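You operate a simulated robot arm through the tools that you are given. There is no shell and no other tool. Be economical: measure what you need, move in short steps, check, and stop when the job is done.

You run a simulated robot arm. Do the job below in one go: nothing can be reset, and whatever is moved stays where it is left.

TASK
Wind the hose back onto the green reel.
Fine: first shut the hose lever and press the beige button till 0 psi shows; free the latch to wind, and lock it again.

The check looks at the end state, three seconds after you hand in, the way a careful person would. Anything else that was tipped, shoved, dropped, spilled or broken makes it a failure.

THE ROBOT
A 7-joint arm with a two-finger parallel gripper on a trunk, on a base that drives. Base frame: it is fixed to the floor where the robot stands at the start and does not move with it; the origin is under the middle of the robot, x ahead of it, y to its left, z up. Readings come in mm, degrees, newtons and seconds.
Its first joint turns from -166.0 to 166.0 degrees. Places, roughly: beige round button [800, 400, 900]; black hose crank [900, 200, 900]; black reel latch [800, 100, 900]; blue hose lever [1100, 0, 1100]; green hose reel [900, 200, 800]. Payload 3.43 kg.
The TCP is the grasp point between the finger pads, 34 mm short of the fingertips. In the tool frame z runs along the fingers and y along their closing line. Largest opening 128 mm; finger width 24, thickness 12; the body of the gripper, 48 by 130 mm, starts 96 mm behind the TCP.
Orientation is that of the tool frame in the base frame, as a unit quaternion [x, y, z, w]. With the fingers straight down and closing along the base's y, the tool's x points along the base's -x, its y along +y and its z along -z.

THE INTERFACE
- The arm moves only by the tool play_rows. Its argument "series" is a list of rows, each an object of numbers (a shift or turn left out is 0, a gripper value left out holds the last): "x", "y", "z": the shift along the tool's x, y, z in mm; "rx", "ry", "rz": the turn, a rotation vector about the tool's x, y, z in degrees; "fingers": the gripper command, from -1 (fully open) to 1 (shut), values between in proportion. In form: [{"x": .., "y": .., "z": .., "rx": .., "ry": .., "rz": .., "fingers": ..}, ...]. A call has 1 to 20 rows; each row is the pose to reach, as a shift and turn from the pose commanded when the call began, along the tool's axes at that moment. Each row takes 0.2 s and may step no farther than 50 mm and 8.6 degrees from the row before; otherwise, or with a gripper value out of range, the whole call is refused. Where a pose cannot be reached the arm comes as near as it can. A force on the tool above 90 N (or 10 N above the force at the start of the call, whichever is more), or a blocked arm, ends the call early, and 0.2 s more pass. The fingers move at their own pace (about 153 mm/s each) and stop on an object; they squeeze with about 35 N. The grip force told is the motor's: it shows also when the fingers shut on nothing. Time passes only in rows, and 0.2 s behind the last, so rows that repeat a pose let the fingers close. The reply holds the time, the measured pose of the TCP, the force on the tool along the base axes, the opening and the grip force, in the units named above and with some noise, with the torque about the TCP (base axes, N m) and any sound that the robot's microphone picked up, and new pictures: "pictures" is both (left out), scene, wrist or none.
- Cameras (640 x 400 px; columns grow to the right, rows downward): "scene" is now at [195.5, 203.6, 1383.9]; the picture's right is [-0.39, -0.92, 0.01], its down [-0.37, 0.15, -0.92] and it looks along [0.84, -0.36, -0.40] (base axes); focal length 252 px, centre (320, 200). "wrist" rides on the gripper at [76, -11, -160] in the tool frame; the picture's right is [0.15, 0.99, 0.00], its down [-0.88, 0.13, -0.46] and it looks along [-0.45, 0.07, 0.89] (tool axes); focal length 234 px, centre (320, 200). There is no depth. A picture from a camera that has moved, and an enlarged one, comes with that camera's place and axes in the base frame and with its lens.
- base_move(legs): drives the robot by 1 to 6 legs, each [ahead, turn to the left] in mm and degrees, along the robot's own axes; the way and the turn of a leg run together, so that a leg with both is an arc; at most 1500 mm and 180 degrees a leg. The arm and the cameras ride along, it lands a little off, and it stops where it bumps. It gives what a move gives, and a new picture of the scene camera.
- pan_tilt(pan, tilt): turns the head with the scene camera to pan (to the left, within 120 degrees either way) and tilt (down, from -29 to 69), counted from straight ahead of the robot. It gives what a move gives, and a new picture of the scene camera.
- close_up(camera, box): a new picture of the part [left, top, right, bottom] of that camera's present view, enlarged. It takes no simulated time.
- sign_off(): hands the job in; it is judged then, once.

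Go step by step. Nothing tells you exact positions but the pictures and the camera data: compare them with the known pose of the tool, close in by small moves and look again before you grip or let go. The budget is 120 turns and 260 pictures, counting those below and the enlarged ones. Unless the task says otherwise, let go and move clear before handing in, and close with one line.

The tools are called after ">>>" by a JSON object that holds its "fn" and its "kwargs". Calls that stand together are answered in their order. play_rows: Moves the arm, as the interface text tells. Its arguments: {"type":"object","properties":{"series":{"type":"array","items":{"type":"object","properties":{"x":{"type":"number"},"y":{"type":"number"},"z":{"type":"number"},"rx":{"type":"number"},"ry":{"type":"number"},"rz":{"type":"number"},"fingers":{"type":"number"}}}},"pictures":{"type":"string","enum":["both","scene","wrist","none"]}},"required":["series"]} The other tools are called the same way: base_move (legs) drives the base; pan_tilt (pan, tilt) turns the head that bears the scene camera; close_up (camera, box) takes an enlarged picture of a part of a camera's view; sign_off () hands the job in.

At the start:

```text
time_s: 0.0
ee_pos: [575.7, -72.1, 1352.1]
tcp_rot: [0.0, 1.0, 0.0, 0.0]
contact_force: [0.2, 0.4, 0.2]
ft_torque: [0.02, -0.02, -0.01]
gripper_width: 128.1
finger_force: 0.1
robot x, y, heading: [-0.9, 5.2, 0.4]
head pan, tilt: [-23.1, 22.9]
```

scene: 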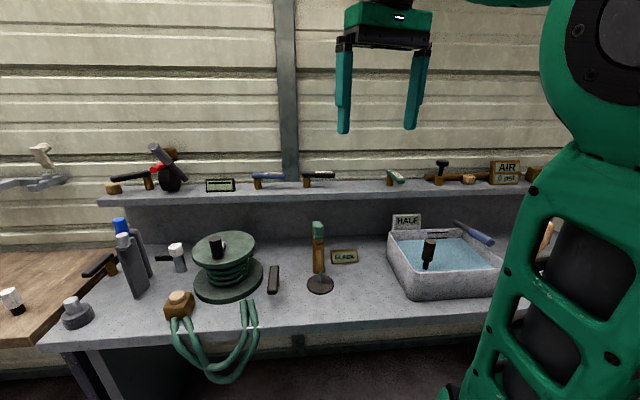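
wrist: 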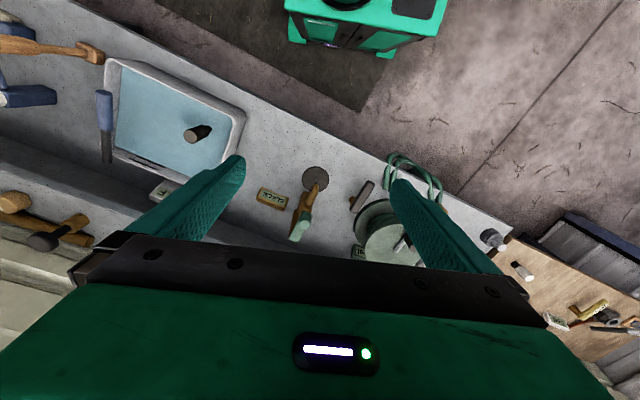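

I see a workbench with the green reel, the hose hanging off its front, and a shelf behind with several levers. I'll look closer before touching anything.

>>> {"fn": "close_up", "kwargs": {"camera": "scene", "box": [60, 200, 300, 350]}}

>>> {"fn": "close_up", "kwargs": {"camera": "scene", "box": [90, 130, 330, 280]}}

>>> {"fn": "close_up", "kwargs": {"camera": "scene", "box": [280, 150, 560, 325]}}

```text
2.67 times, centred on (180, 275) of scene
camera zoom: at [195.5, 203.6, 1383.9], right [-0.39, -0.92, 0.01], down [-0.37, 0.15, -0.92], along [0.84, -0.36, -0.4], focal length 672 px, centre (693, 0)
```

zoom: 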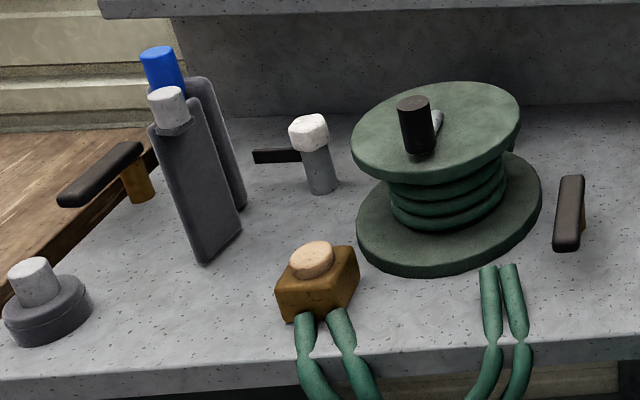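

```text
2.67 times, centred on (210, 205) of scene
camera zoom: at [195.5, 203.6, 1383.9], right [-0.39, -0.92, 0.01], down [-0.37, 0.15, -0.92], along [0.84, -0.36, -0.4], focal length 672 px, centre (613, 187)
```

zoom: 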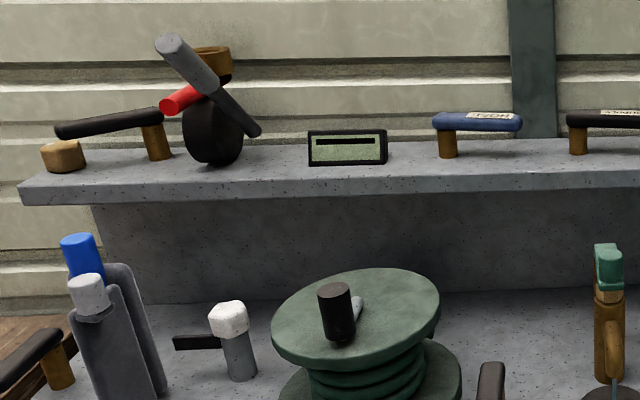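

```text
2.29 times, centred on (420, 238) of scene
camera zoom: at [195.5, 203.6, 1383.9], right [-0.39, -0.92, 0.01], down [-0.37, 0.15, -0.92], along [0.84, -0.36, -0.4], focal length 576 px, centre (91, 114)
```

zoom: 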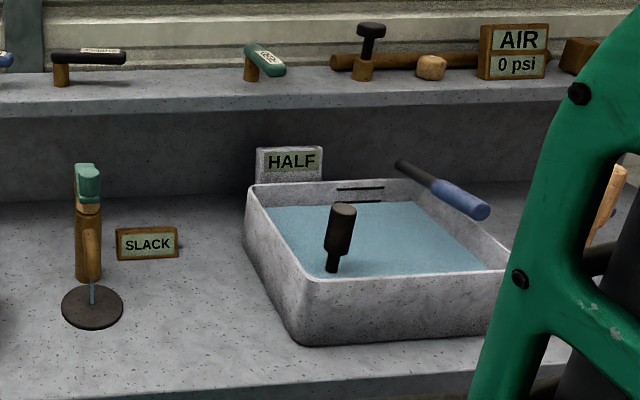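

The blue lever on the shelf is labelled "HOSE". I'll check the labels and the gauges in more detail.

>>> {"fn": "close_up", "kwargs": {"camera": "scene", "box": [200, 160, 340, 200]}}

>>> {"fn": "close_up", "kwargs": {"camera": "scene", "box": [380, 150, 540, 200]}}

>>> {"fn": "close_up", "kwargs": {"camera": "wrist", "box": [240, 130, 540, 310]}}

>>> {"fn": "pan_tilt", "kwargs": {"pan": 0, "tilt": 30}}

```text
4.57 times, centred on (270, 180) of scene
camera zoom: at [195.5, 203.6, 1383.9], right [-0.39, -0.92, 0.01], down [-0.37, 0.15, -0.92], along [0.84, -0.36, -0.4], focal length 1152 px, centre (549, 291)
```

zoom: 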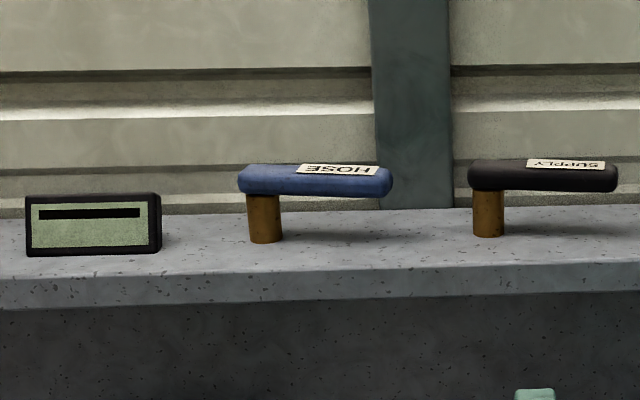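

```text
4.00 times, centred on (460, 175) of scene
camera zoom: at [195.5, 203.6, 1383.9], right [-0.39, -0.92, 0.01], down [-0.37, 0.15, -0.92], along [0.84, -0.36, -0.4], focal length 1008 px, centre (-240, 300)
```

zoom: 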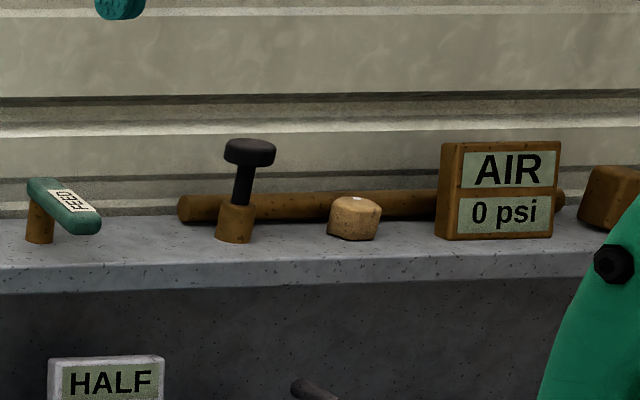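

```text
2.13 times, centred on (390, 220) of wrist
camera zoom: at [500.7, -84.4, 1511.6], right [-0.15, 0.99, 0.0], down [0.88, 0.13, 0.46], along [0.45, 0.07, -0.89], focal length 500 px, centre (171, 157)
```

zoom: 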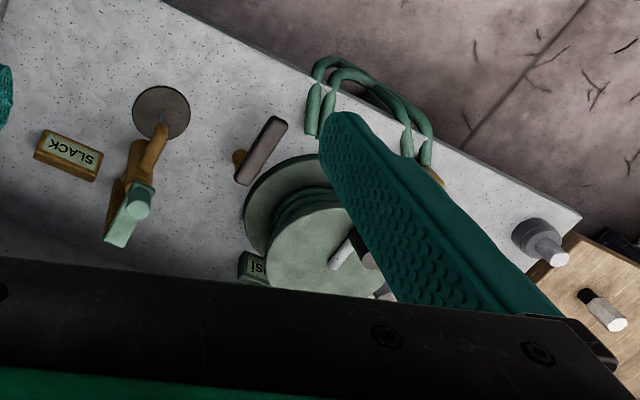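

```text
time_s: 0.9
ee_pos: [559.6, -71.9, 1359.3]
tcp_rot: [-0.001, 1.0, 0.0, 0.007]
contact_force: [-0.4, 0.3, -0.4]
ft_torque: [-0.02, -0.01, 0.0]
gripper_width: 127.9
finger_force: 0.1
robot x, y, heading: [2.4, 4.8, -0.2]
head pan, tilt: [0.0, 30.0]
camera scene: at [200.5, 240.0, 1372.5], right [0.0, -1.0, 0.0], down [-0.51, 0.0, -0.86], along [0.86, 0.0, -0.51], focal length 252 px, centre (320, 200)
```

scene: 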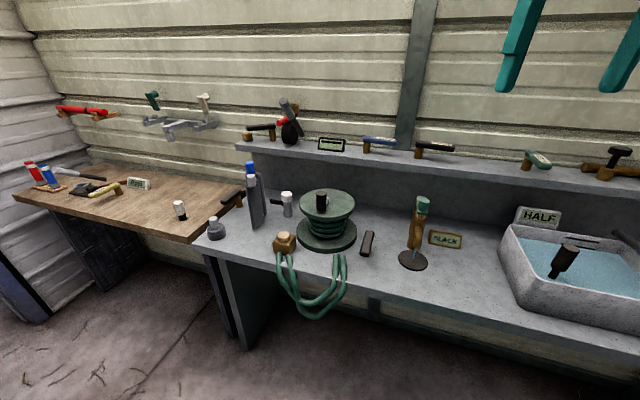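

A sign ending in "psi" sits behind the reel, hidden from the scene camera; that is probably the hose gauge. I'll shift the arm left for a wrist view of the reel, gauge and levers.

>>> {"fn": "play_rows", "kwargs": {"series": [{"y": 50}, {"y": 100}, {"y": 150}, {"y": 200}, {"y": 240}], "pictures": "both"}}

>>> {"fn": "close_up", "kwargs": {"camera": "wrist", "box": [160, 50, 480, 250]}}

```text
time_s: 1.3
ee_pos: [543.5, -30.2, 1367.1]
tcp_rot: [-0.016, 1.0, -0.001, 0.017]
contact_force: [-0.2, -11.3, -1.4]
ft_torque: [1.88, -0.2, 0.91]
gripper_width: 127.9
finger_force: 0.0
robot x, y, heading: [2.3, 6.2, 0.2]
head pan, tilt: [0.0, 30.0]
stopped in row 2: the force on the tool passed its limit at 239 N (the readings are from after the stop); the commanded pose is now the measured one
camera scene: at [200.6, 240.3, 1372.3], right [0.0, -1.0, 0.0], down [-0.51, 0.0, -0.86], along [0.86, 0.0, -0.51], focal length 252 px, centre (320, 200)
camera wrist: at [462.4, -43.1, 1525.4], right [-0.18, 0.98, -0.01], down [0.86, 0.16, 0.48], along [0.48, 0.08, -0.87], focal length 234 px, centre (320, 200)
```

scene: 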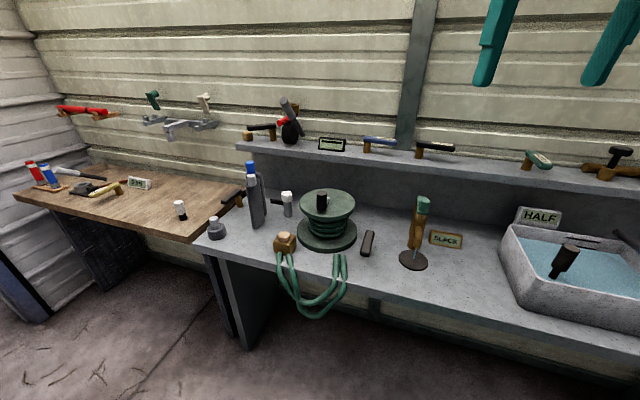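
wrist: 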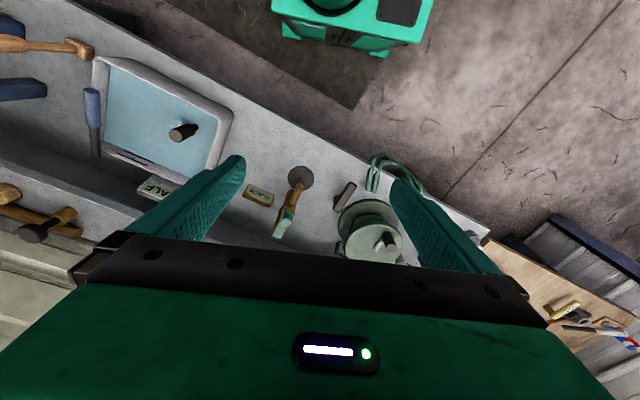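

```text
2.00 times, centred on (320, 150) of wrist
camera zoom: at [462.4, -43.1, 1525.4], right [-0.18, 0.98, -0.01], down [0.86, 0.16, 0.48], along [0.48, 0.08, -0.87], focal length 468 px, centre (320, 300)
```

zoom: 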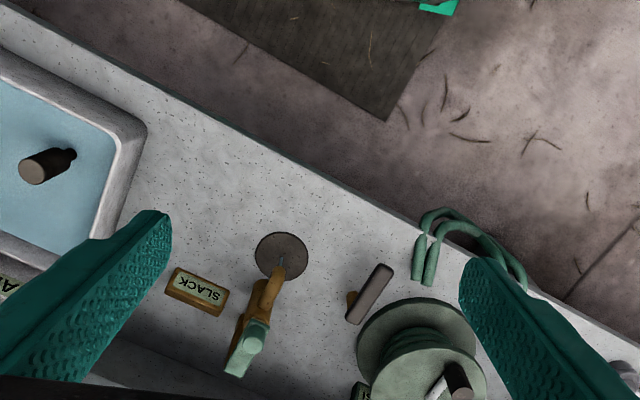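

Something on the arm's left touched, most likely the elbow on the head. I'll back off to the right and extend the arm forward first.

>>> {"fn": "play_rows", "kwargs": {"series": [{"y": -30}, {"y": -60}, {"y": -60, "x": -45}, {"y": -60, "x": -90}, {"y": -60, "x": -130}], "pictures": "none"}}

>>> {"fn": "pan_tilt", "kwargs": {"pan": -45, "tilt": 20}}

```text
time_s: 2.1
ee_pos: [554.6, -88.5, 1378.8]
tcp_rot: [-0.027, 0.999, -0.004, 0.028]
contact_force: [-0.4, -5.7, -1.1]
ft_torque: [1.14, -0.2, 0.59]
gripper_width: 127.9
finger_force: 0.1
robot x, y, heading: [0.2, 4.5, 0.0]
head pan, tilt: [0.0, 30.0]
stopped in row 3: the force on the tool passed its limit at 151 N (the readings are from after the stop); the commanded pose is now the measured one
```

```text
time_s: 3.2
ee_pos: [559.4, -90.5, 1376.3]
tcp_rot: [-0.025, 0.999, -0.003, 0.025]
contact_force: [1.0, -2.9, -2.4]
ft_torque: [0.47, -0.07, 0.25]
gripper_width: 128.0
finger_force: 0.0
robot x, y, heading: [0.8, 4.4, 0.1]
head pan, tilt: [-45.0, 20.0]
camera scene: at [176.3, 174.3, 1388.8], right [-0.71, -0.71, 0.01], down [-0.26, 0.24, -0.94], along [0.66, -0.66, -0.35], focal length 252 px, centre (320, 200)
```

scene: 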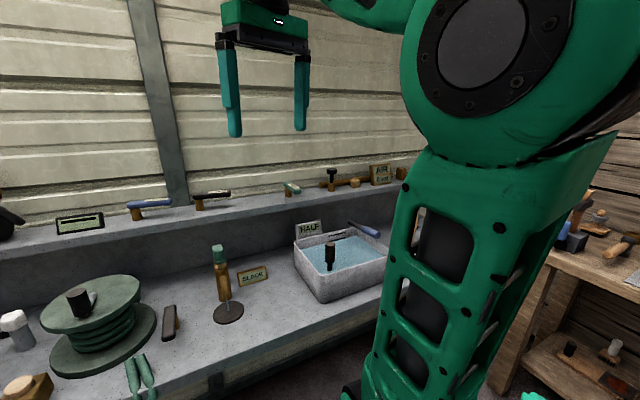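

The torque points to a contact near the wrist camera, so I take it to be the folded forearm touching the gripper's camera. Lowering the tool should open that angle.

>>> {"fn": "play_rows", "kwargs": {"series": [{"z": 20}, {"z": 50}, {"z": 90}, {"z": 130}, {"z": 130, "x": -40}], "pictures": "scene"}}

```text
time_s: 4.4
ee_pos: [605.1, -87.2, 1246.6]
tcp_rot: [-0.024, 0.999, -0.002, 0.025]
contact_force: [-0.2, 0.2, 0.8]
ft_torque: [-0.01, -0.05, 0.02]
gripper_width: 128.0
finger_force: 0.1
robot x, y, heading: [1.9, 3.5, 0.1]
head pan, tilt: [-45.0, 20.0]
camera scene: at [175.6, 174.3, 1388.9], right [-0.71, -0.71, 0.01], down [-0.25, 0.24, -0.94], along [0.66, -0.66, -0.35], focal length 252 px, centre (320, 200)
```

scene: 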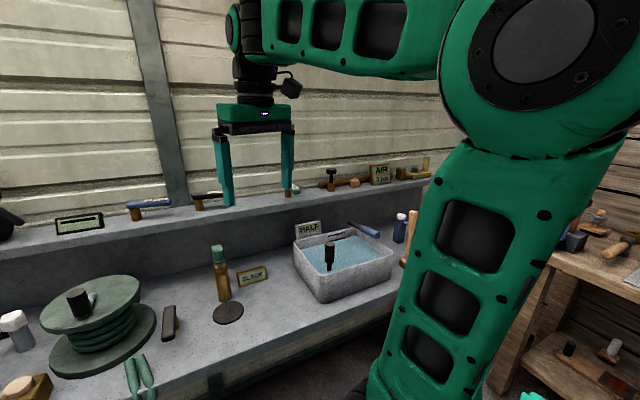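

The arm is free. I'll straighten the tool and carry it left over the bench for a wrist view.

>>> {"fn": "play_rows", "kwargs": {"series": [{"y": 40, "ry": 2.9, "rz": 2.75}, {"y": 85, "ry": 2.9, "rz": 2.75}, {"y": 130, "ry": 2.9, "rz": 2.75}, {"y": 175, "ry": 2.9, "rz": 2.75}, {"y": 220, "ry": 2.9, "rz": 2.75}], "pictures": "wrist"}}

>>> {"fn": "close_up", "kwargs": {"camera": "wrist", "box": [160, 50, 480, 250]}}

```text
time_s: 5.6
ee_pos: [592.3, 131.3, 1246.6]
tcp_rot: [0.0, 1.0, -0.003, -0.001]
contact_force: [-0.3, -1.2, 0.1]
ft_torque: [0.04, -0.01, -0.01]
gripper_width: 128.0
finger_force: 0.1
robot x, y, heading: [3.5, -1.0, 0.0]
head pan, tilt: [-45.0, 20.0]
camera wrist: at [517.0, 119.4, 1407.4], right [-0.15, 0.99, 0.0], down [0.88, 0.13, 0.45], along [0.45, 0.06, -0.89], focal length 234 px, centre (320, 200)
```

wrist: 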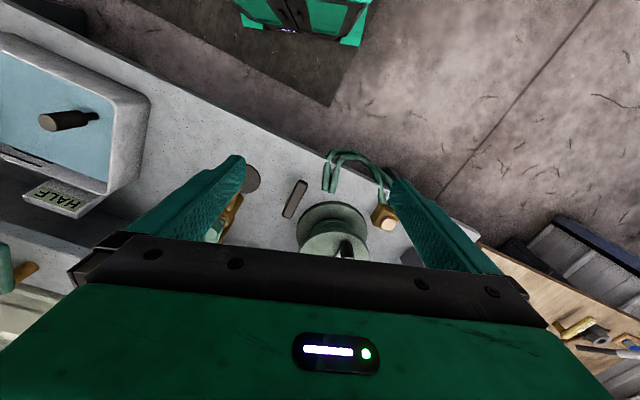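

```text
2.00 times, centred on (320, 150) of wrist
camera zoom: at [517.0, 119.4, 1407.4], right [-0.15, 0.99, 0.0], down [0.88, 0.13, 0.45], along [0.45, 0.06, -0.89], focal length 468 px, centre (320, 300)
```

zoom: 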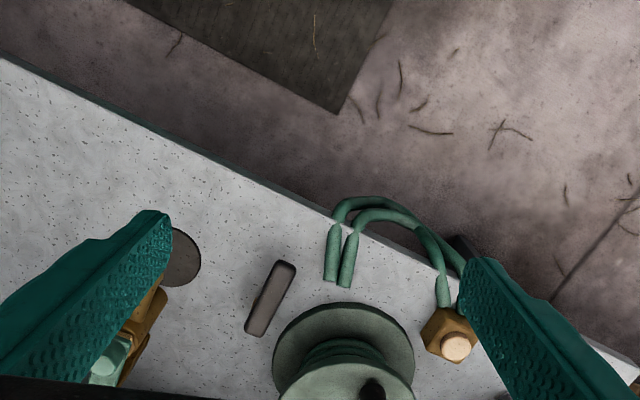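

I have the button at about (846, 359, 843) and the latch near (842, 87). Now I'll move forward to look down at the HOSE lever on the shelf.

>>> {"fn": "play_rows", "kwargs": {"series": [{"x": -45, "y": -15}, {"x": -90, "y": -30}, {"x": -135, "y": -45}, {"x": -180, "y": -60}, {"x": -220, "y": -75}, {"x": -220, "y": -75}], "pictures": "both"}}

>>> {"fn": "close_up", "kwargs": {"camera": "wrist", "box": [160, 50, 480, 250]}}

```text
time_s: 7.0
ee_pos: [815.0, 56.6, 1246.9]
tcp_rot: [-0.002, 1.0, -0.003, -0.001]
contact_force: [-0.1, -0.4, -0.3]
ft_torque: [-0.03, 0.02, -0.01]
gripper_width: 127.9
finger_force: 0.0
robot x, y, heading: [3.2, 3.3, -0.2]
head pan, tilt: [-45.0, 20.0]
camera scene: at [176.5, 174.3, 1388.8], right [-0.71, -0.71, 0.01], down [-0.25, 0.24, -0.94], along [0.66, -0.66, -0.35], focal length 252 px, centre (320, 200)
camera wrist: at [739.6, 45.7, 1406.7], right [-0.15, 0.99, -0.01], down [0.88, 0.13, 0.45], along [0.45, 0.06, -0.89], focal length 234 px, centre (320, 200)
```

scene: 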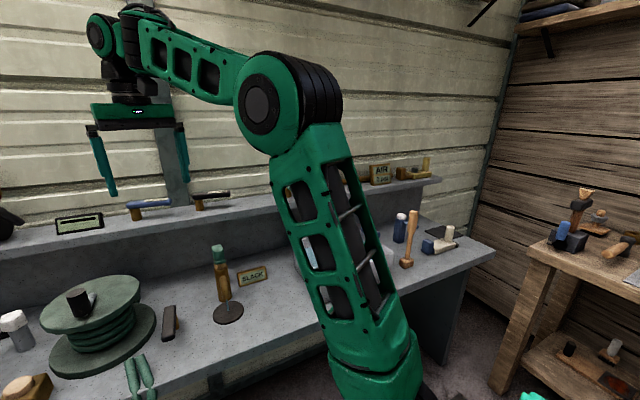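
wrist: 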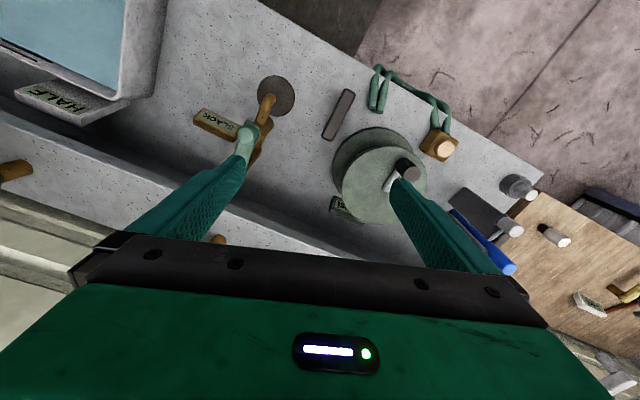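

```text
2.00 times, centred on (320, 150) of wrist
camera zoom: at [739.6, 45.7, 1406.7], right [-0.15, 0.99, -0.01], down [0.88, 0.13, 0.45], along [0.45, 0.06, -0.89], focal length 468 px, centre (320, 300)
```

zoom: 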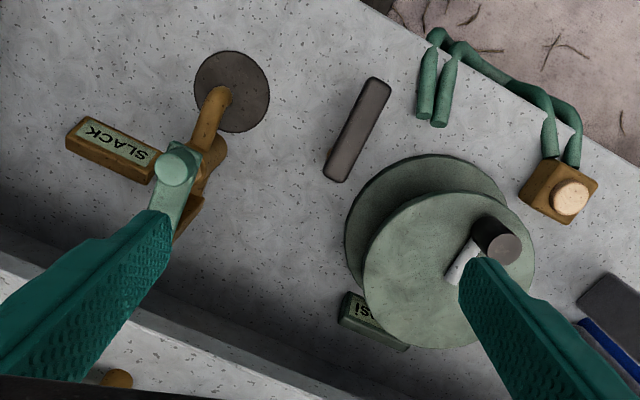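

I now have good estimates: latch bar about (751,103)–(857,80) at z 857, reel flange centre about (928, 221, 916), and crank knob top about (870, 235, 993). I'll tilt the tool forward to view the shelf.

>>> {"fn": "play_rows", "kwargs": {"series": [{"ry": -8}, {"ry": -16}, {"ry": -24}, {"ry": -32}, {"ry": -40}, {"ry": -40}], "pictures": "wrist"}}

>>> {"fn": "close_up", "kwargs": {"camera": "wrist", "box": [160, 50, 480, 250]}}

```text
time_s: 8.4
ee_pos: [815.7, 54.7, 1246.0]
tcp_rot: [-0.001, 0.94, -0.003, 0.341]
contact_force: [0.1, 0.5, 0.5]
ft_torque: [-0.01, 0.01, 0.01]
gripper_width: 128.0
finger_force: 0.0
robot x, y, heading: [2.8, 6.3, 0.1]
head pan, tilt: [-45.0, 20.0]
camera wrist: at [655.2, 43.9, 1320.4], right [-0.11, 0.99, -0.1], down [0.38, 0.14, 0.91], along [0.92, 0.07, -0.39], focal length 234 px, centre (320, 200)
```

wrist: 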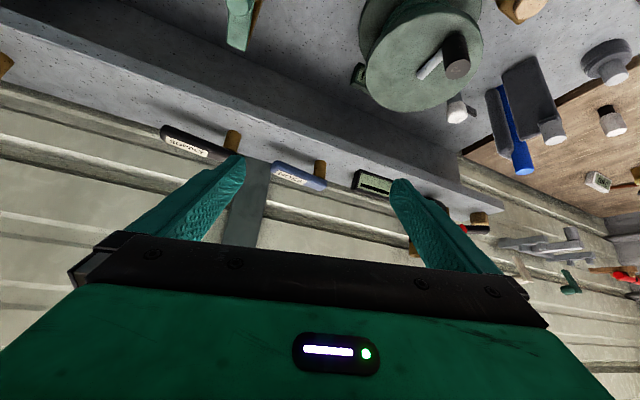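

```text
2.00 times, centred on (320, 150) of wrist
camera zoom: at [655.2, 43.9, 1320.4], right [-0.11, 0.99, -0.1], down [0.38, 0.14, 0.91], along [0.92, 0.07, -0.39], focal length 468 px, centre (320, 300)
```

zoom: 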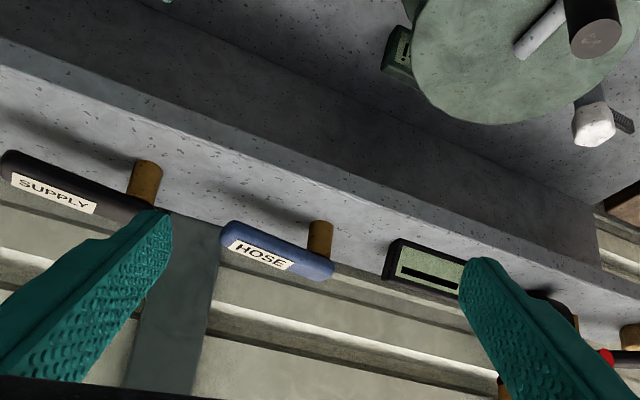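

The HOSE handle runs from its post at about (1125, 75) to a free end at about (1078, -25), at z around 1080. I'll stow the arm closer, then drive to a spot that reaches everything, facing the bench squarely.

>>> {"fn": "play_rows", "kwargs": {"series": [{"ry": 8}, {"ry": 16}, {"ry": 24}, {"ry": 32}, {"ry": 40}, {"ry": 40, "x": 40, "z": -25}, {"ry": 40, "x": 71, "z": -64}, {"ry": 40, "x": 90, "z": -85}], "pictures": "none"}}

>>> {"fn": "pan_tilt", "kwargs": {"pan": 0, "tilt": 40}}

```text
time_s: 10.2
ee_pos: [692.5, 54.5, 1253.5]
tcp_rot: [0.0, 1.0, -0.002, -0.003]
contact_force: [0.0, -0.3, -1.1]
ft_torque: [-0.03, 0.08, 0.0]
gripper_width: 128.3
finger_force: 0.0
robot x, y, heading: [0.3, 6.2, -0.0]
head pan, tilt: [-45.0, 20.0]
```

```text
time_s: 11.3
ee_pos: [691.5, 54.3, 1253.3]
tcp_rot: [-0.001, 1.0, -0.003, -0.001]
contact_force: [-0.4, 0.7, -0.4]
ft_torque: [-0.02, 0.03, -0.01]
gripper_width: 128.1
finger_force: 0.0
robot x, y, heading: [-0.2, 1.3, -0.1]
head pan, tilt: [0.0, 40.0]
camera scene: at [195.1, 240.0, 1357.2], right [0.0, -1.0, 0.0], down [-0.65, 0.0, -0.76], along [0.76, 0.0, -0.65], focal length 252 px, centre (320, 200)
```

scene: 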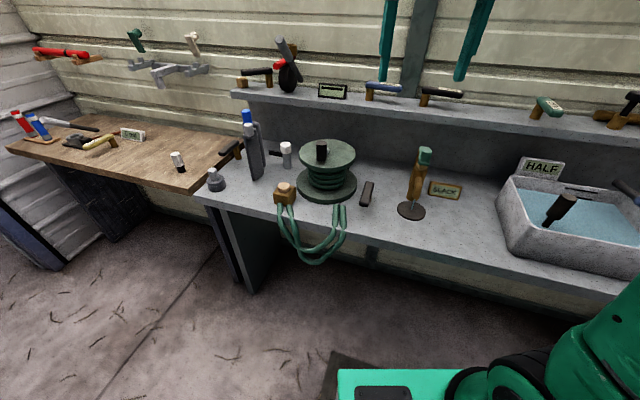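

The base box front is about 400 mm from its axis, so I'll keep clear of the bench and hose. I'll drive to about (190, 230), heading -20.

>>> {"fn": "base_move", "kwargs": {"legs": [[0, 50], [298, 0], [0, -70]]}}

```text
time_s: 19.4
ee_pos: [860.2, 48.4, 1253.4]
tcp_rot: [0.171, 0.985, -0.002, -0.001]
contact_force: [0.6, -0.7, 0.7]
ft_torque: [-0.01, 0.03, 0.0]
gripper_width: 127.8
finger_force: 0.1
robot x, y, heading: [200.0, 247.9, -19.6]
head pan, tilt: [0.0, 40.0]
camera scene: at [459.4, 407.1, 1357.2], right [-0.34, -0.94, 0.0], down [-0.62, 0.22, -0.76], along [0.71, -0.25, -0.65], focal length 252 px, centre (320, 200)
```

scene: 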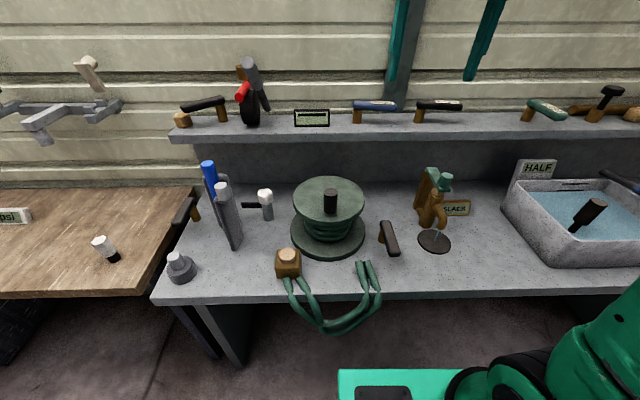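

Now squared up to the bench. I put the HOSE handle centre at about n=1003, l=386, z=1095 in bench coordinates, with the pivot at its left end. I'll close the fingers, tilt slightly, and hover above and behind the handle.

>>> {"fn": "play_rows", "kwargs": {"series": [{"y": 10, "x": -40, "ry": -5, "fingers": 1}, {"y": 20, "x": -80, "ry": -10}, {"y": 30, "x": -120, "ry": -15}, {"y": 36, "x": -160, "ry": -20}, {"y": 36, "x": -200, "ry": -20}, {"y": 36, "x": -226, "ry": -20}, {"y": 36, "x": -226, "ry": -20}], "pictures": "both"}}

>>> {"fn": "close_up", "kwargs": {"camera": "scene", "box": [280, 30, 520, 180]}}

```text
time_s: 20.9
ee_pos: [1071.5, 11.0, 1264.5]
tcp_rot: [0.167, 0.97, -0.032, 0.176]
contact_force: [-0.4, -0.1, 0.2]
ft_torque: [0.0, 0.0, -0.02]
gripper_width: 0.0
finger_force: 33.5
robot x, y, heading: [198.2, 253.5, -19.4]
head pan, tilt: [0.0, 40.0]
camera scene: at [459.5, 407.1, 1357.2], right [-0.34, -0.94, 0.0], down [-0.62, 0.22, -0.76], along [0.71, -0.25, -0.65], focal length 252 px, centre (320, 200)
camera wrist: at [946.8, 43.5, 1388.2], right [0.2, 0.98, -0.05], down [0.67, -0.1, 0.74], along [0.71, -0.19, -0.68], focal length 234 px, centre (320, 200)
```

scene: 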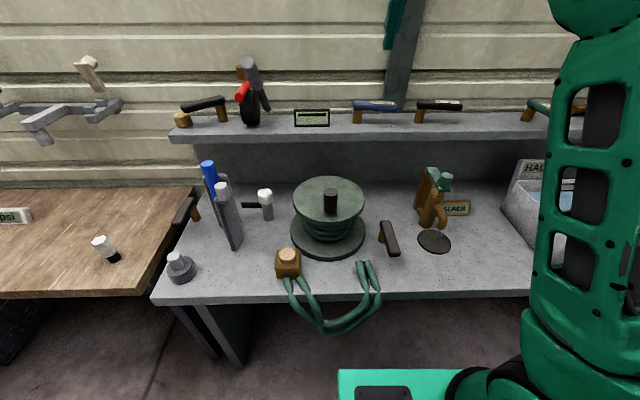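
wrist: 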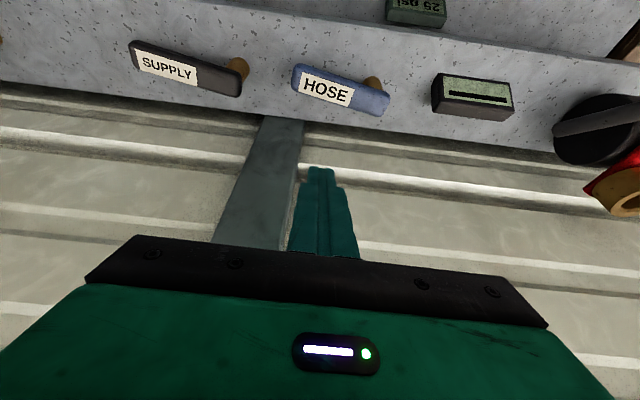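

```text
2.67 times, centred on (400, 105) of scene
camera zoom: at [459.5, 407.1, 1357.2], right [-0.34, -0.94, 0.0], down [-0.62, 0.22, -0.76], along [0.71, -0.25, -0.65], focal length 672 px, centre (107, 453)
```

zoom: 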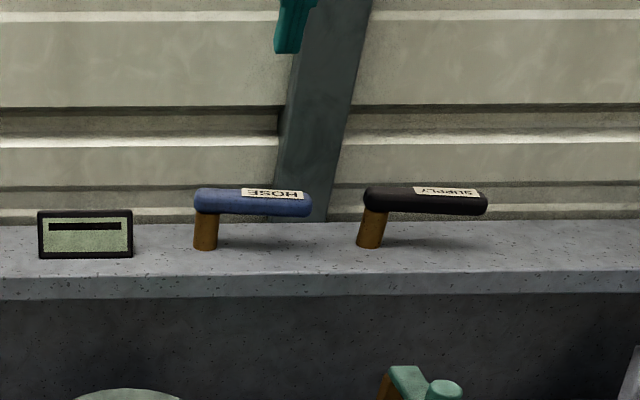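

The hose gauge behind the reel reads 25 psi. The fingertips are above and slightly in front of the handle's back edge, so I'll ease the tilt to 10° and come down behind it, checking before the final drop.

>>> {"fn": "play_rows", "kwargs": {"series": [{"x": 2, "z": 31, "ry": 5}, {"x": 3.6, "z": 62.6, "ry": 10}, {"x": 13, "z": 90, "ry": 10}, {"x": 22, "z": 113, "ry": 10}, {"x": 22, "z": 113, "ry": 10}], "pictures": "both"}}

>>> {"fn": "close_up", "kwargs": {"camera": "scene", "box": [320, 50, 480, 150]}}

```text
time_s: 22.1
ee_pos: [1087.9, 6.0, 1151.8]
tcp_rot: [0.169, 0.981, -0.018, 0.091]
contact_force: [0.7, -0.6, 0.0]
ft_torque: [0.0, -0.01, 0.01]
gripper_width: 0.0
finger_force: 33.3
robot x, y, heading: [198.0, 250.6, -19.9]
head pan, tilt: [0.0, 40.0]
camera scene: at [459.5, 407.0, 1357.2], right [-0.34, -0.94, 0.0], down [-0.62, 0.22, -0.76], along [0.71, -0.25, -0.65], focal length 252 px, centre (320, 200)
camera wrist: at [986.4, 29.8, 1294.5], right [0.2, 0.98, -0.03], down [0.78, -0.14, 0.61], along [0.59, -0.14, -0.79], focal length 234 px, centre (320, 200)
```

scene: 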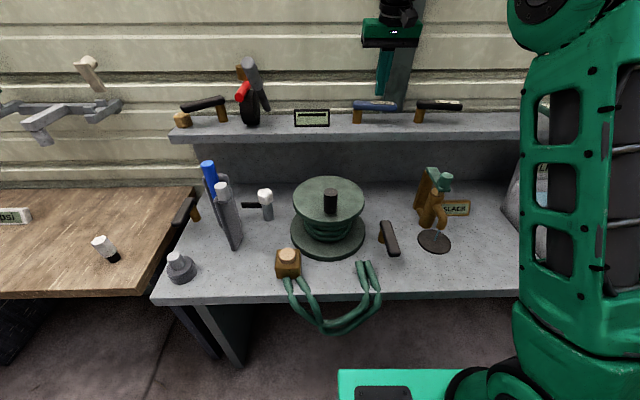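
wrist: 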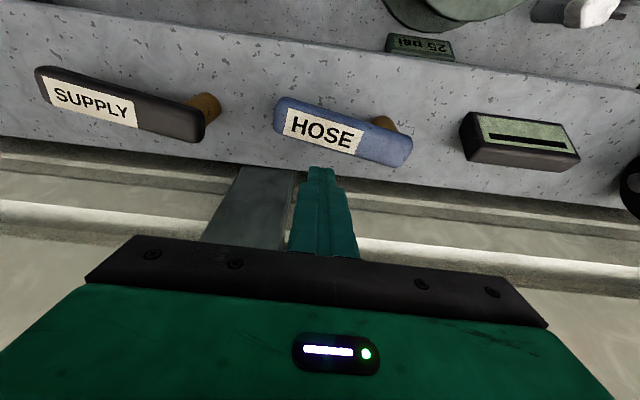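

```text
4.00 times, centred on (400, 100) of scene
camera zoom: at [459.5, 407.0, 1357.2], right [-0.34, -0.94, 0.0], down [-0.62, 0.22, -0.76], along [0.71, -0.25, -0.65], focal length 1008 px, centre (0, 600)
```

zoom: 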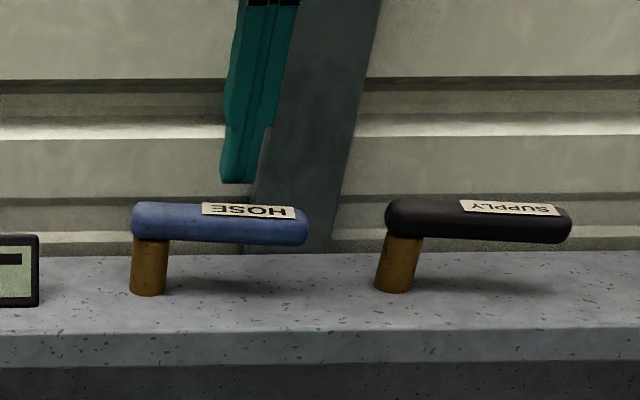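

The tips are just above the handle's back edge. I'll move 11 mm further back and then drop beside it.

>>> {"fn": "play_rows", "kwargs": {"series": [{"x": -10.8, "z": 2}, {"x": -7.8, "z": 18}, {"x": -4.7, "z": 35.5}, {"x": -4.7, "z": 35.5}], "pictures": "wrist"}}

>>> {"fn": "close_up", "kwargs": {"camera": "scene", "box": [320, 50, 480, 150]}}

```text
time_s: 23.1
ee_pos: [1097.6, 1.5, 1116.8]
tcp_rot: [0.169, 0.981, -0.019, 0.091]
contact_force: [-0.3, 0.1, 0.0]
ft_torque: [-0.01, -0.02, -0.03]
gripper_width: 0.0
finger_force: 32.7
robot x, y, heading: [194.1, 249.1, -19.3]
head pan, tilt: [0.0, 40.0]
camera wrist: at [996.6, 25.6, 1260.4], right [0.2, 0.98, -0.03], down [0.78, -0.14, 0.61], along [0.59, -0.14, -0.79], focal length 234 px, centre (320, 200)
```

wrist: 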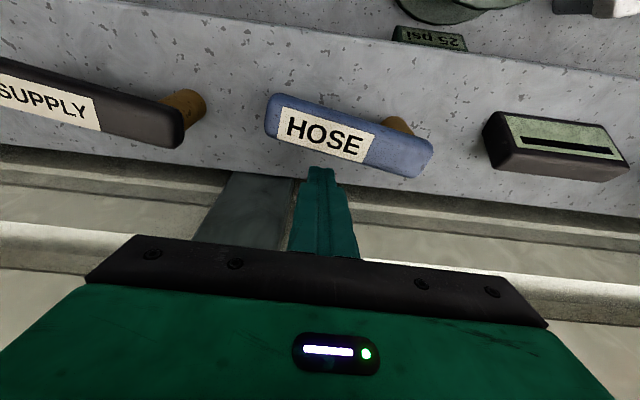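

```text
4.00 times, centred on (400, 100) of scene
camera zoom: at [459.5, 407.1, 1357.2], right [-0.34, -0.94, 0.0], down [-0.62, 0.22, -0.76], along [0.71, -0.25, -0.65], focal length 1008 px, centre (0, 600)
```

zoom: 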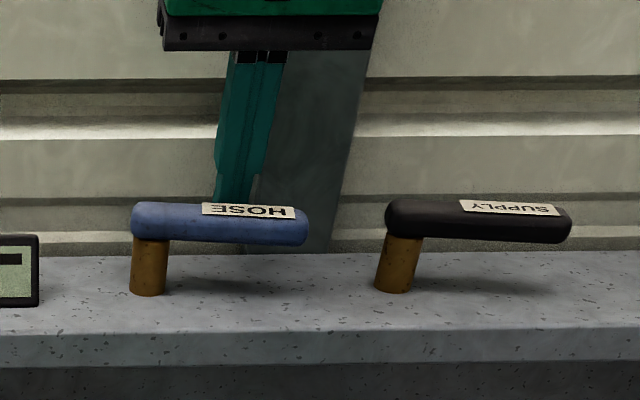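

The finger is behind the handle with no contact yet. I'll pull it forward along the arc, about 60° first.

>>> {"fn": "play_rows", "kwargs": {"series": [{"x": 10, "z": -2, "y": -1}, {"x": 21.6, "z": -4, "y": -2}, {"x": 30, "z": -5.5, "y": -2}, {"x": 37.9, "z": -6.9, "y": -2}, {"x": 46, "z": -8.4, "y": 0}, {"x": 53.7, "z": -9.8, "y": 1.6}, {"x": 61, "z": -11, "y": 5}, {"x": 67.9, "z": -12.4, "y": 9.5}], "pictures": "wrist"}}

>>> {"fn": "close_up", "kwargs": {"camera": "scene", "box": [320, 50, 480, 150]}}

```text
time_s: 24.9
ee_pos: [1036.6, 32.9, 1116.4]
tcp_rot: [0.169, 0.981, -0.018, 0.091]
contact_force: [-0.7, 0.4, -1.4]
ft_torque: [0.03, -0.01, -0.03]
gripper_width: 0.2
finger_force: 32.9
robot x, y, heading: [198.5, 248.2, -20.0]
head pan, tilt: [0.0, 40.0]
camera wrist: at [934.9, 57.9, 1260.0], right [0.2, 0.98, -0.03], down [0.78, -0.14, 0.61], along [0.59, -0.14, -0.79], focal length 234 px, centre (320, 200)
```

wrist: 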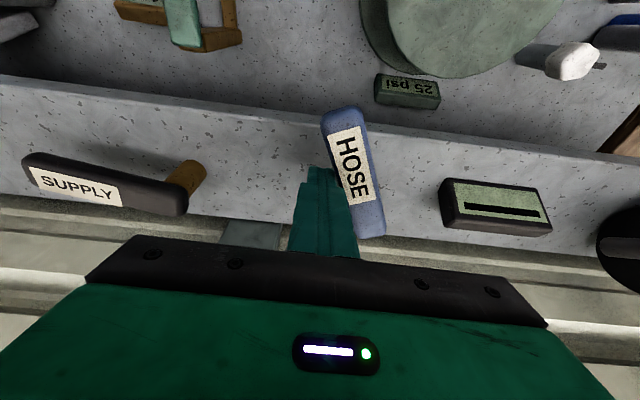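

```text
4.00 times, centred on (400, 100) of scene
camera zoom: at [459.5, 407.0, 1357.2], right [-0.34, -0.94, 0.0], down [-0.62, 0.22, -0.76], along [0.71, -0.25, -0.65], focal length 1008 px, centre (0, 600)
```

zoom: 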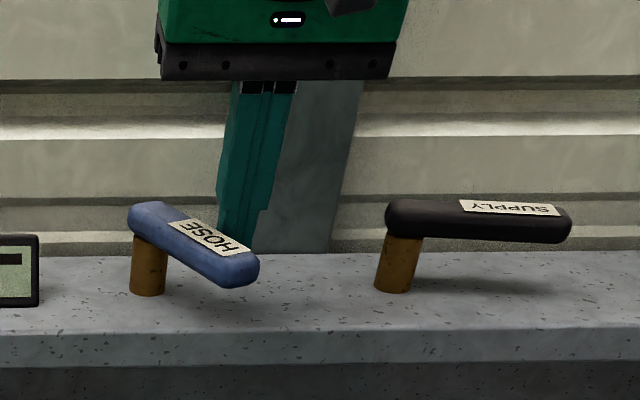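

The handle turns freely, now at about 60°. I'll continue to 90°.

>>> {"fn": "play_rows", "kwargs": {"series": [{"x": 6, "z": -1.1, "y": 5}, {"x": 11.8, "z": -2.2, "y": 11.5}, {"x": 16.5, "z": -3, "y": 18}, {"x": 20.7, "z": -3.8, "y": 25.5}, {"x": 20.7, "z": -3.8, "y": 25.5}], "pictures": "wrist"}}

>>> {"fn": "close_up", "kwargs": {"camera": "scene", "box": [320, 50, 480, 150]}}

```text
time_s: 26.1
ee_pos: [1025.5, 61.9, 1116.3]
tcp_rot: [0.171, 0.981, -0.019, 0.09]
contact_force: [4.4, -17.1, -0.9]
ft_torque: [-0.12, -0.04, 0.02]
gripper_width: 0.0
finger_force: 33.2
robot x, y, heading: [193.7, 248.3, -19.8]
head pan, tilt: [0.0, 40.0]
camera wrist: at [924.0, 87.0, 1259.3], right [0.2, 0.98, -0.03], down [0.78, -0.14, 0.61], along [0.59, -0.15, -0.79], focal length 234 px, centre (320, 200)
```

wrist: 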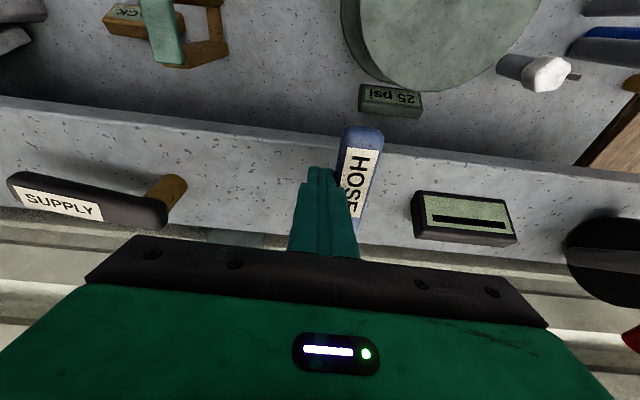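

```text
4.00 times, centred on (400, 100) of scene
camera zoom: at [459.8, 406.3, 1357.2], right [-0.34, -0.94, 0.0], down [-0.62, 0.22, -0.76], along [0.71, -0.25, -0.65], focal length 1008 px, centre (0, 600)
```

zoom: 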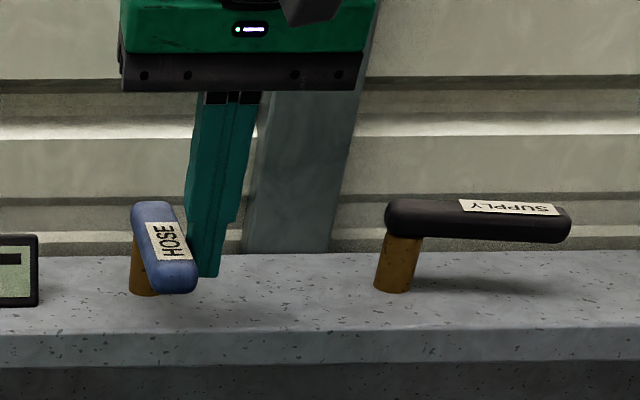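

It's at about 86° and resisting with 17 N. I'll nudge a little further to be sure it is at its stop.

>>> {"fn": "play_rows", "kwargs": {"series": [{"x": 1, "y": 4}, {"x": 2, "y": 8}, {"x": 2, "y": 8}], "pictures": "none"}}

>>> {"fn": "close_up", "kwargs": {"camera": "scene", "box": [320, 50, 480, 150]}}

```text
time_s: 26.9
ee_pos: [1025.1, 63.8, 1114.9]
tcp_rot: [0.176, 0.98, -0.019, 0.09]
contact_force: [-7.2, -59.7, -0.2]
ft_torque: [-0.37, 0.03, 0.47]
gripper_width: 0.0
finger_force: 32.9
robot x, y, heading: [198.2, 251.1, -19.6]
head pan, tilt: [0.0, 40.0]
```

```text
4.00 times, centred on (400, 100) of scene
camera zoom: at [459.3, 404.3, 1357.6], right [-0.34, -0.94, 0.0], down [-0.61, 0.22, -0.76], along [0.71, -0.25, -0.65], focal length 1008 px, centre (0, 600)
```

zoom: 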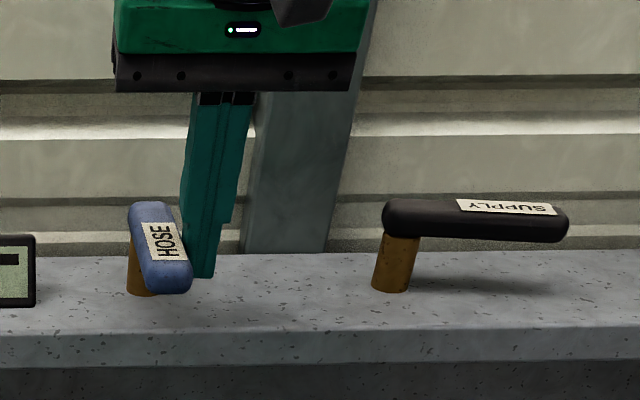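

The HOSE lever is against its stop. I'll release it, lift away and head back toward the button, viewing the gauge on the way.

>>> {"fn": "play_rows", "kwargs": {"series": [{"y": -12}, {"y": -28}, {"y": -28, "x": -8, "z": -45}, {"y": -28, "x": -16, "z": -90}, {"y": -28, "x": -22, "z": -125}, {"y": -10, "x": 20, "z": -133, "ry": 5}, {"y": 15, "x": 60, "z": -140, "ry": 10}, {"y": 15, "x": 60, "z": -140, "ry": 10}], "pictures": "wrist"}}

>>> {"fn": "close_up", "kwargs": {"camera": "scene", "box": [320, 50, 480, 150]}}

>>> {"fn": "close_up", "kwargs": {"camera": "wrist", "box": [240, 20, 560, 220]}}

```text
time_s: 28.8
ee_pos: [952.6, 116.9, 1242.6]
tcp_rot: [0.17, 0.985, -0.003, 0.004]
contact_force: [0.2, -1.2, -0.1]
ft_torque: [0.01, 0.01, -0.02]
gripper_width: 0.0
finger_force: 33.2
robot x, y, heading: [195.4, 246.9, -19.6]
head pan, tilt: [0.0, 40.0]
camera wrist: at [875.6, 132.1, 1401.2], right [0.19, 0.98, -0.01], down [0.87, -0.17, 0.46], along [0.45, -0.09, -0.89], focal length 234 px, centre (320, 200)
```

wrist: 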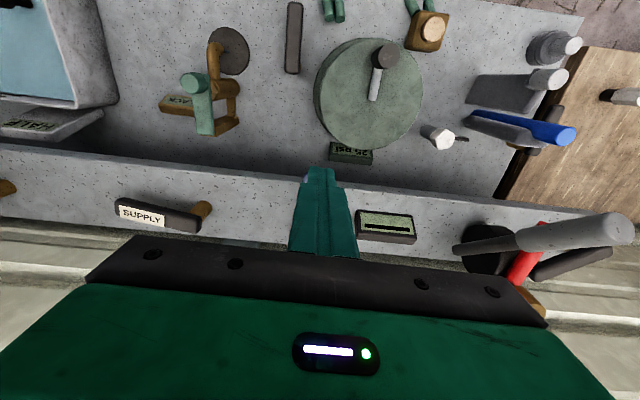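

```text
4.00 times, centred on (400, 100) of scene
camera zoom: at [459.5, 407.0, 1357.2], right [-0.34, -0.94, 0.0], down [-0.62, 0.22, -0.76], along [0.71, -0.25, -0.65], focal length 1008 px, centre (0, 600)
```

zoom: 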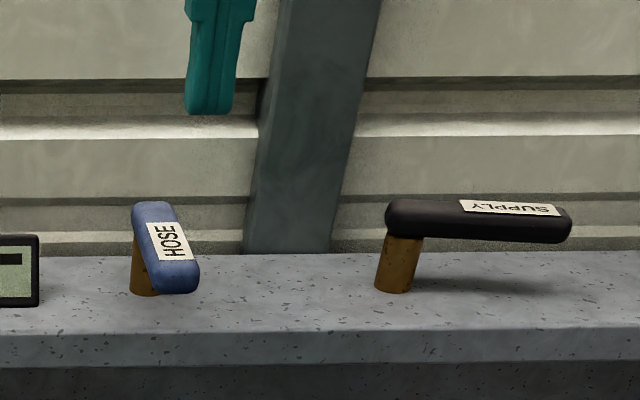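

```text
2.00 times, centred on (400, 120) of wrist
camera zoom: at [875.6, 132.1, 1401.2], right [0.19, 0.98, -0.01], down [0.87, -0.17, 0.46], along [0.45, -0.09, -0.89], focal length 468 px, centre (160, 360)
```

zoom: 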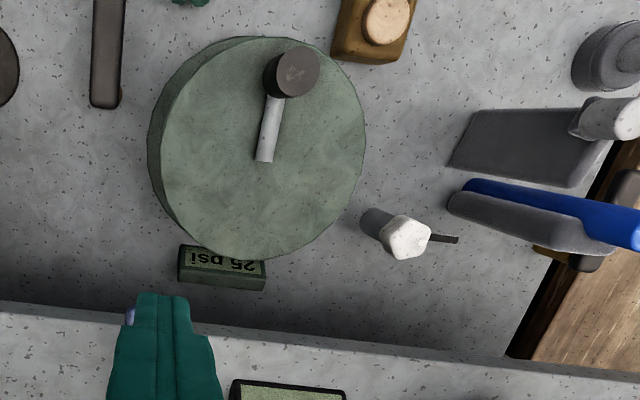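

The lever is shut and stays there, and the gauge still shows 25 psi. Next I'll hover over the beige button.

>>> {"fn": "play_rows", "kwargs": {"series": [{"x": 35, "y": 30}, {"x": 70, "y": 60}, {"x": 105, "y": 95}, {"x": 140, "y": 130}, {"x": 165, "y": 160}, {"x": 188, "y": 188}, {"x": 188, "y": 188, "z": 45}, {"x": 188, "y": 188, "z": 90}, {"x": 188, "y": 188, "z": 135}, {"x": 188, "y": 188, "z": 180}, {"x": 188, "y": 188, "z": 225}, {"x": 188, "y": 188, "z": 260}, {"x": 188, "y": 188, "z": 285}], "pictures": "both"}}

>>> {"fn": "close_up", "kwargs": {"camera": "scene", "box": [200, 160, 400, 285]}}

```text
time_s: 31.6
ee_pos: [839.9, 354.2, 955.1]
tcp_rot: [0.17, 0.985, -0.004, 0.005]
contact_force: [0.0, -1.2, 0.4]
ft_torque: [0.0, -0.01, -0.03]
gripper_width: 0.1
finger_force: 33.0
robot x, y, heading: [200.3, 251.7, -19.6]
head pan, tilt: [0.0, 40.0]
camera scene: at [459.2, 407.1, 1357.2], right [-0.34, -0.94, 0.0], down [-0.62, 0.22, -0.76], along [0.71, -0.25, -0.65], focal length 252 px, centre (320, 200)
camera wrist: at [763.1, 369.8, 1114.6], right [0.19, 0.98, -0.01], down [0.87, -0.17, 0.47], along [0.46, -0.1, -0.89], focal length 234 px, centre (320, 200)
```

scene: 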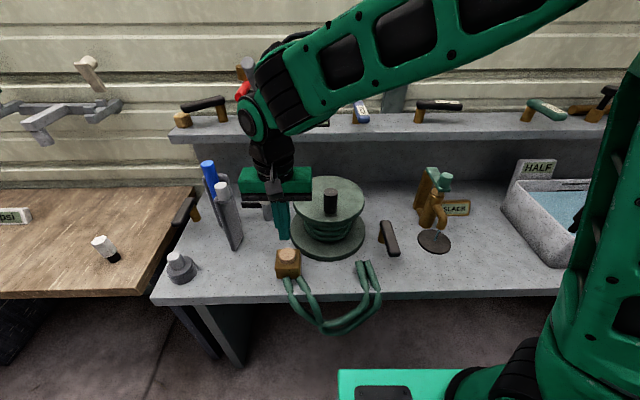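
wrist: 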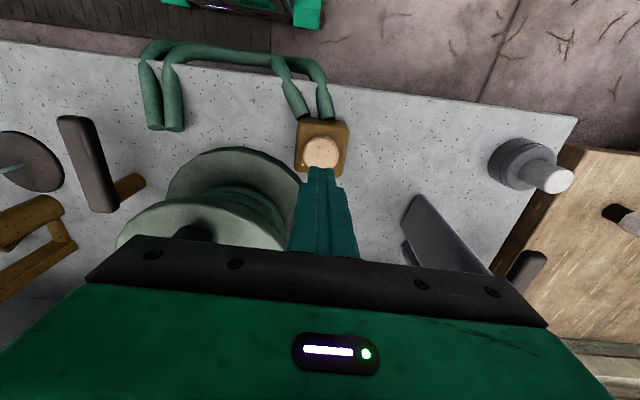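

```text
3.20 times, centred on (300, 222) of scene
camera zoom: at [459.2, 407.1, 1357.2], right [-0.34, -0.94, 0.0], down [-0.62, 0.22, -0.76], along [0.71, -0.25, -0.65], focal length 807 px, centre (384, 128)
```

zoom: 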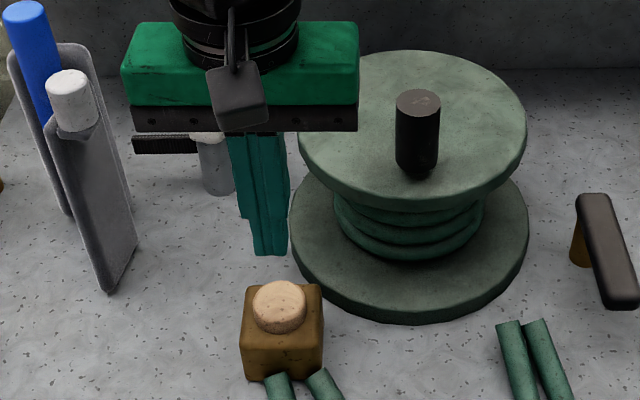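

The fingertip is right over the button, with its tip at z about 921 and the button top near 855. I'll press gently.

>>> {"fn": "play_rows", "kwargs": {"series": [{"x": 3, "z": 40}, {"x": 3, "z": 58}, {"x": 3, "z": 64}, {"x": 3, "z": 67}, {"x": 3, "z": 70}, {"x": 3, "z": 72}, {"x": 3, "z": 72}], "pictures": "none"}}

>>> {"fn": "close_up", "kwargs": {"camera": "scene", "box": [200, 160, 400, 285]}}

```text
time_s: 33.1
ee_pos: [836.0, 353.4, 888.0]
tcp_rot: [0.171, 0.985, -0.002, 0.009]
contact_force: [-8.5, -6.5, 85.4]
ft_torque: [0.04, 0.88, 0.22]
gripper_width: 0.1
finger_force: 33.1
robot x, y, heading: [200.2, 251.3, -19.8]
head pan, tilt: [0.0, 40.0]
```

```text
3.20 times, centred on (300, 222) of scene
camera zoom: at [456.6, 406.6, 1357.8], right [-0.34, -0.94, 0.0], down [-0.61, 0.22, -0.76], along [0.71, -0.25, -0.65], focal length 807 px, centre (384, 128)
```

zoom: 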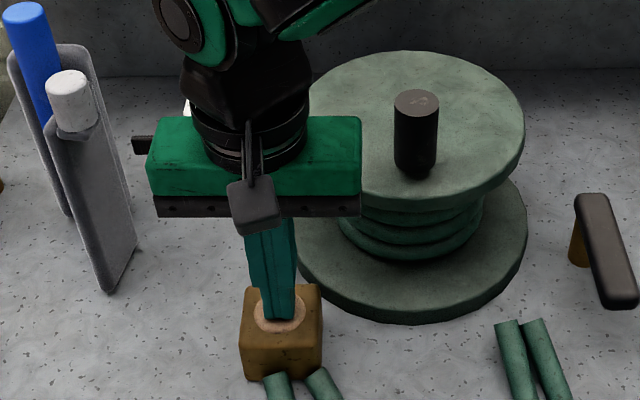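

The button is pressed firmly. I'll hold it a couple of seconds with slightly less force.

>>> {"fn": "play_rows", "kwargs": {"series": [{"z": -0.7}, {"z": -0.7}, {"z": -0.7}, {"z": -0.7}, {"z": -0.7}, {"z": -0.7}, {"z": -0.7}, {"z": -0.7}, {"z": -0.7}, {"z": -0.7}, {"z": -0.7}, {"z": -0.7}, {"z": -0.7}, {"z": -0.7}, {"z": -0.7}], "pictures": "wrist"}}

```text
time_s: 36.4
ee_pos: [836.9, 354.1, 886.7]
tcp_rot: [0.17, 0.985, -0.002, 0.008]
contact_force: [-5.7, -4.1, 80.9]
ft_torque: [0.02, 0.73, 0.01]
gripper_width: 0.4
finger_force: 33.1
robot x, y, heading: [192.0, 247.8, -19.8]
head pan, tilt: [0.0, 40.0]
camera wrist: at [759.4, 369.6, 1045.6], right [0.19, 0.98, 0.0], down [0.87, -0.17, 0.47], along [0.46, -0.09, -0.88], focal length 234 px, centre (320, 200)
```

wrist: 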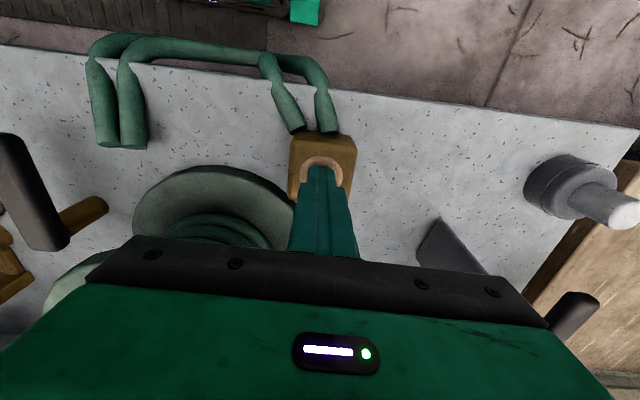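

I've held it about 3 s. Now I'll lift and move to where the gauge can be read.

>>> {"fn": "play_rows", "kwargs": {"series": [{"z": -30}, {"z": -75}, {"z": -120}, {"z": -165}, {"z": -210}, {"z": -255}, {"z": -300}, {"z": -345}, {"z": -350, "x": -35, "y": -33}, {"z": -350, "x": -70, "y": -66}, {"z": -350, "x": -105, "y": -100}, {"z": -350, "x": -140, "y": -134}, {"z": -350, "x": -175, "y": -168}, {"z": -350, "x": -188, "y": -188}, {"z": -350, "x": -188, "y": -188}], "pictures": "none"}}

>>> {"fn": "close_up", "kwargs": {"camera": "wrist", "box": [240, 20, 560, 220]}}

```text
time_s: 39.5
ee_pos: [948.2, 117.0, 1236.4]
tcp_rot: [0.17, 0.985, -0.002, 0.006]
contact_force: [0.3, 1.5, -0.5]
ft_torque: [-0.04, 0.04, 0.02]
gripper_width: 0.0
finger_force: 32.9
robot x, y, heading: [198.7, 249.5, -19.5]
head pan, tilt: [0.0, 40.0]
```

```text
2.00 times, centred on (400, 120) of wrist
camera zoom: at [872.9, 131.6, 1395.7], right [0.19, 0.98, -0.01], down [0.87, -0.17, 0.46], along [0.45, -0.09, -0.89], focal length 468 px, centre (160, 360)
```

zoom: 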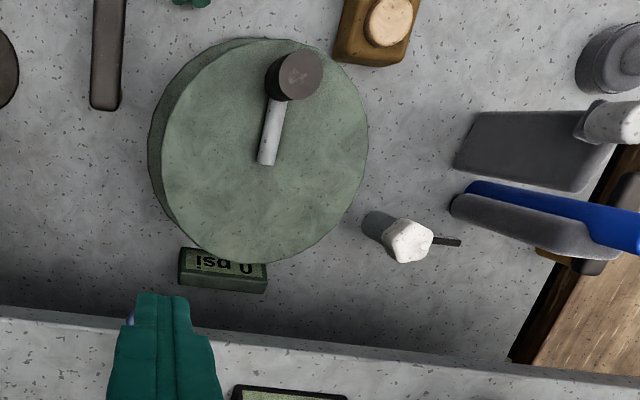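

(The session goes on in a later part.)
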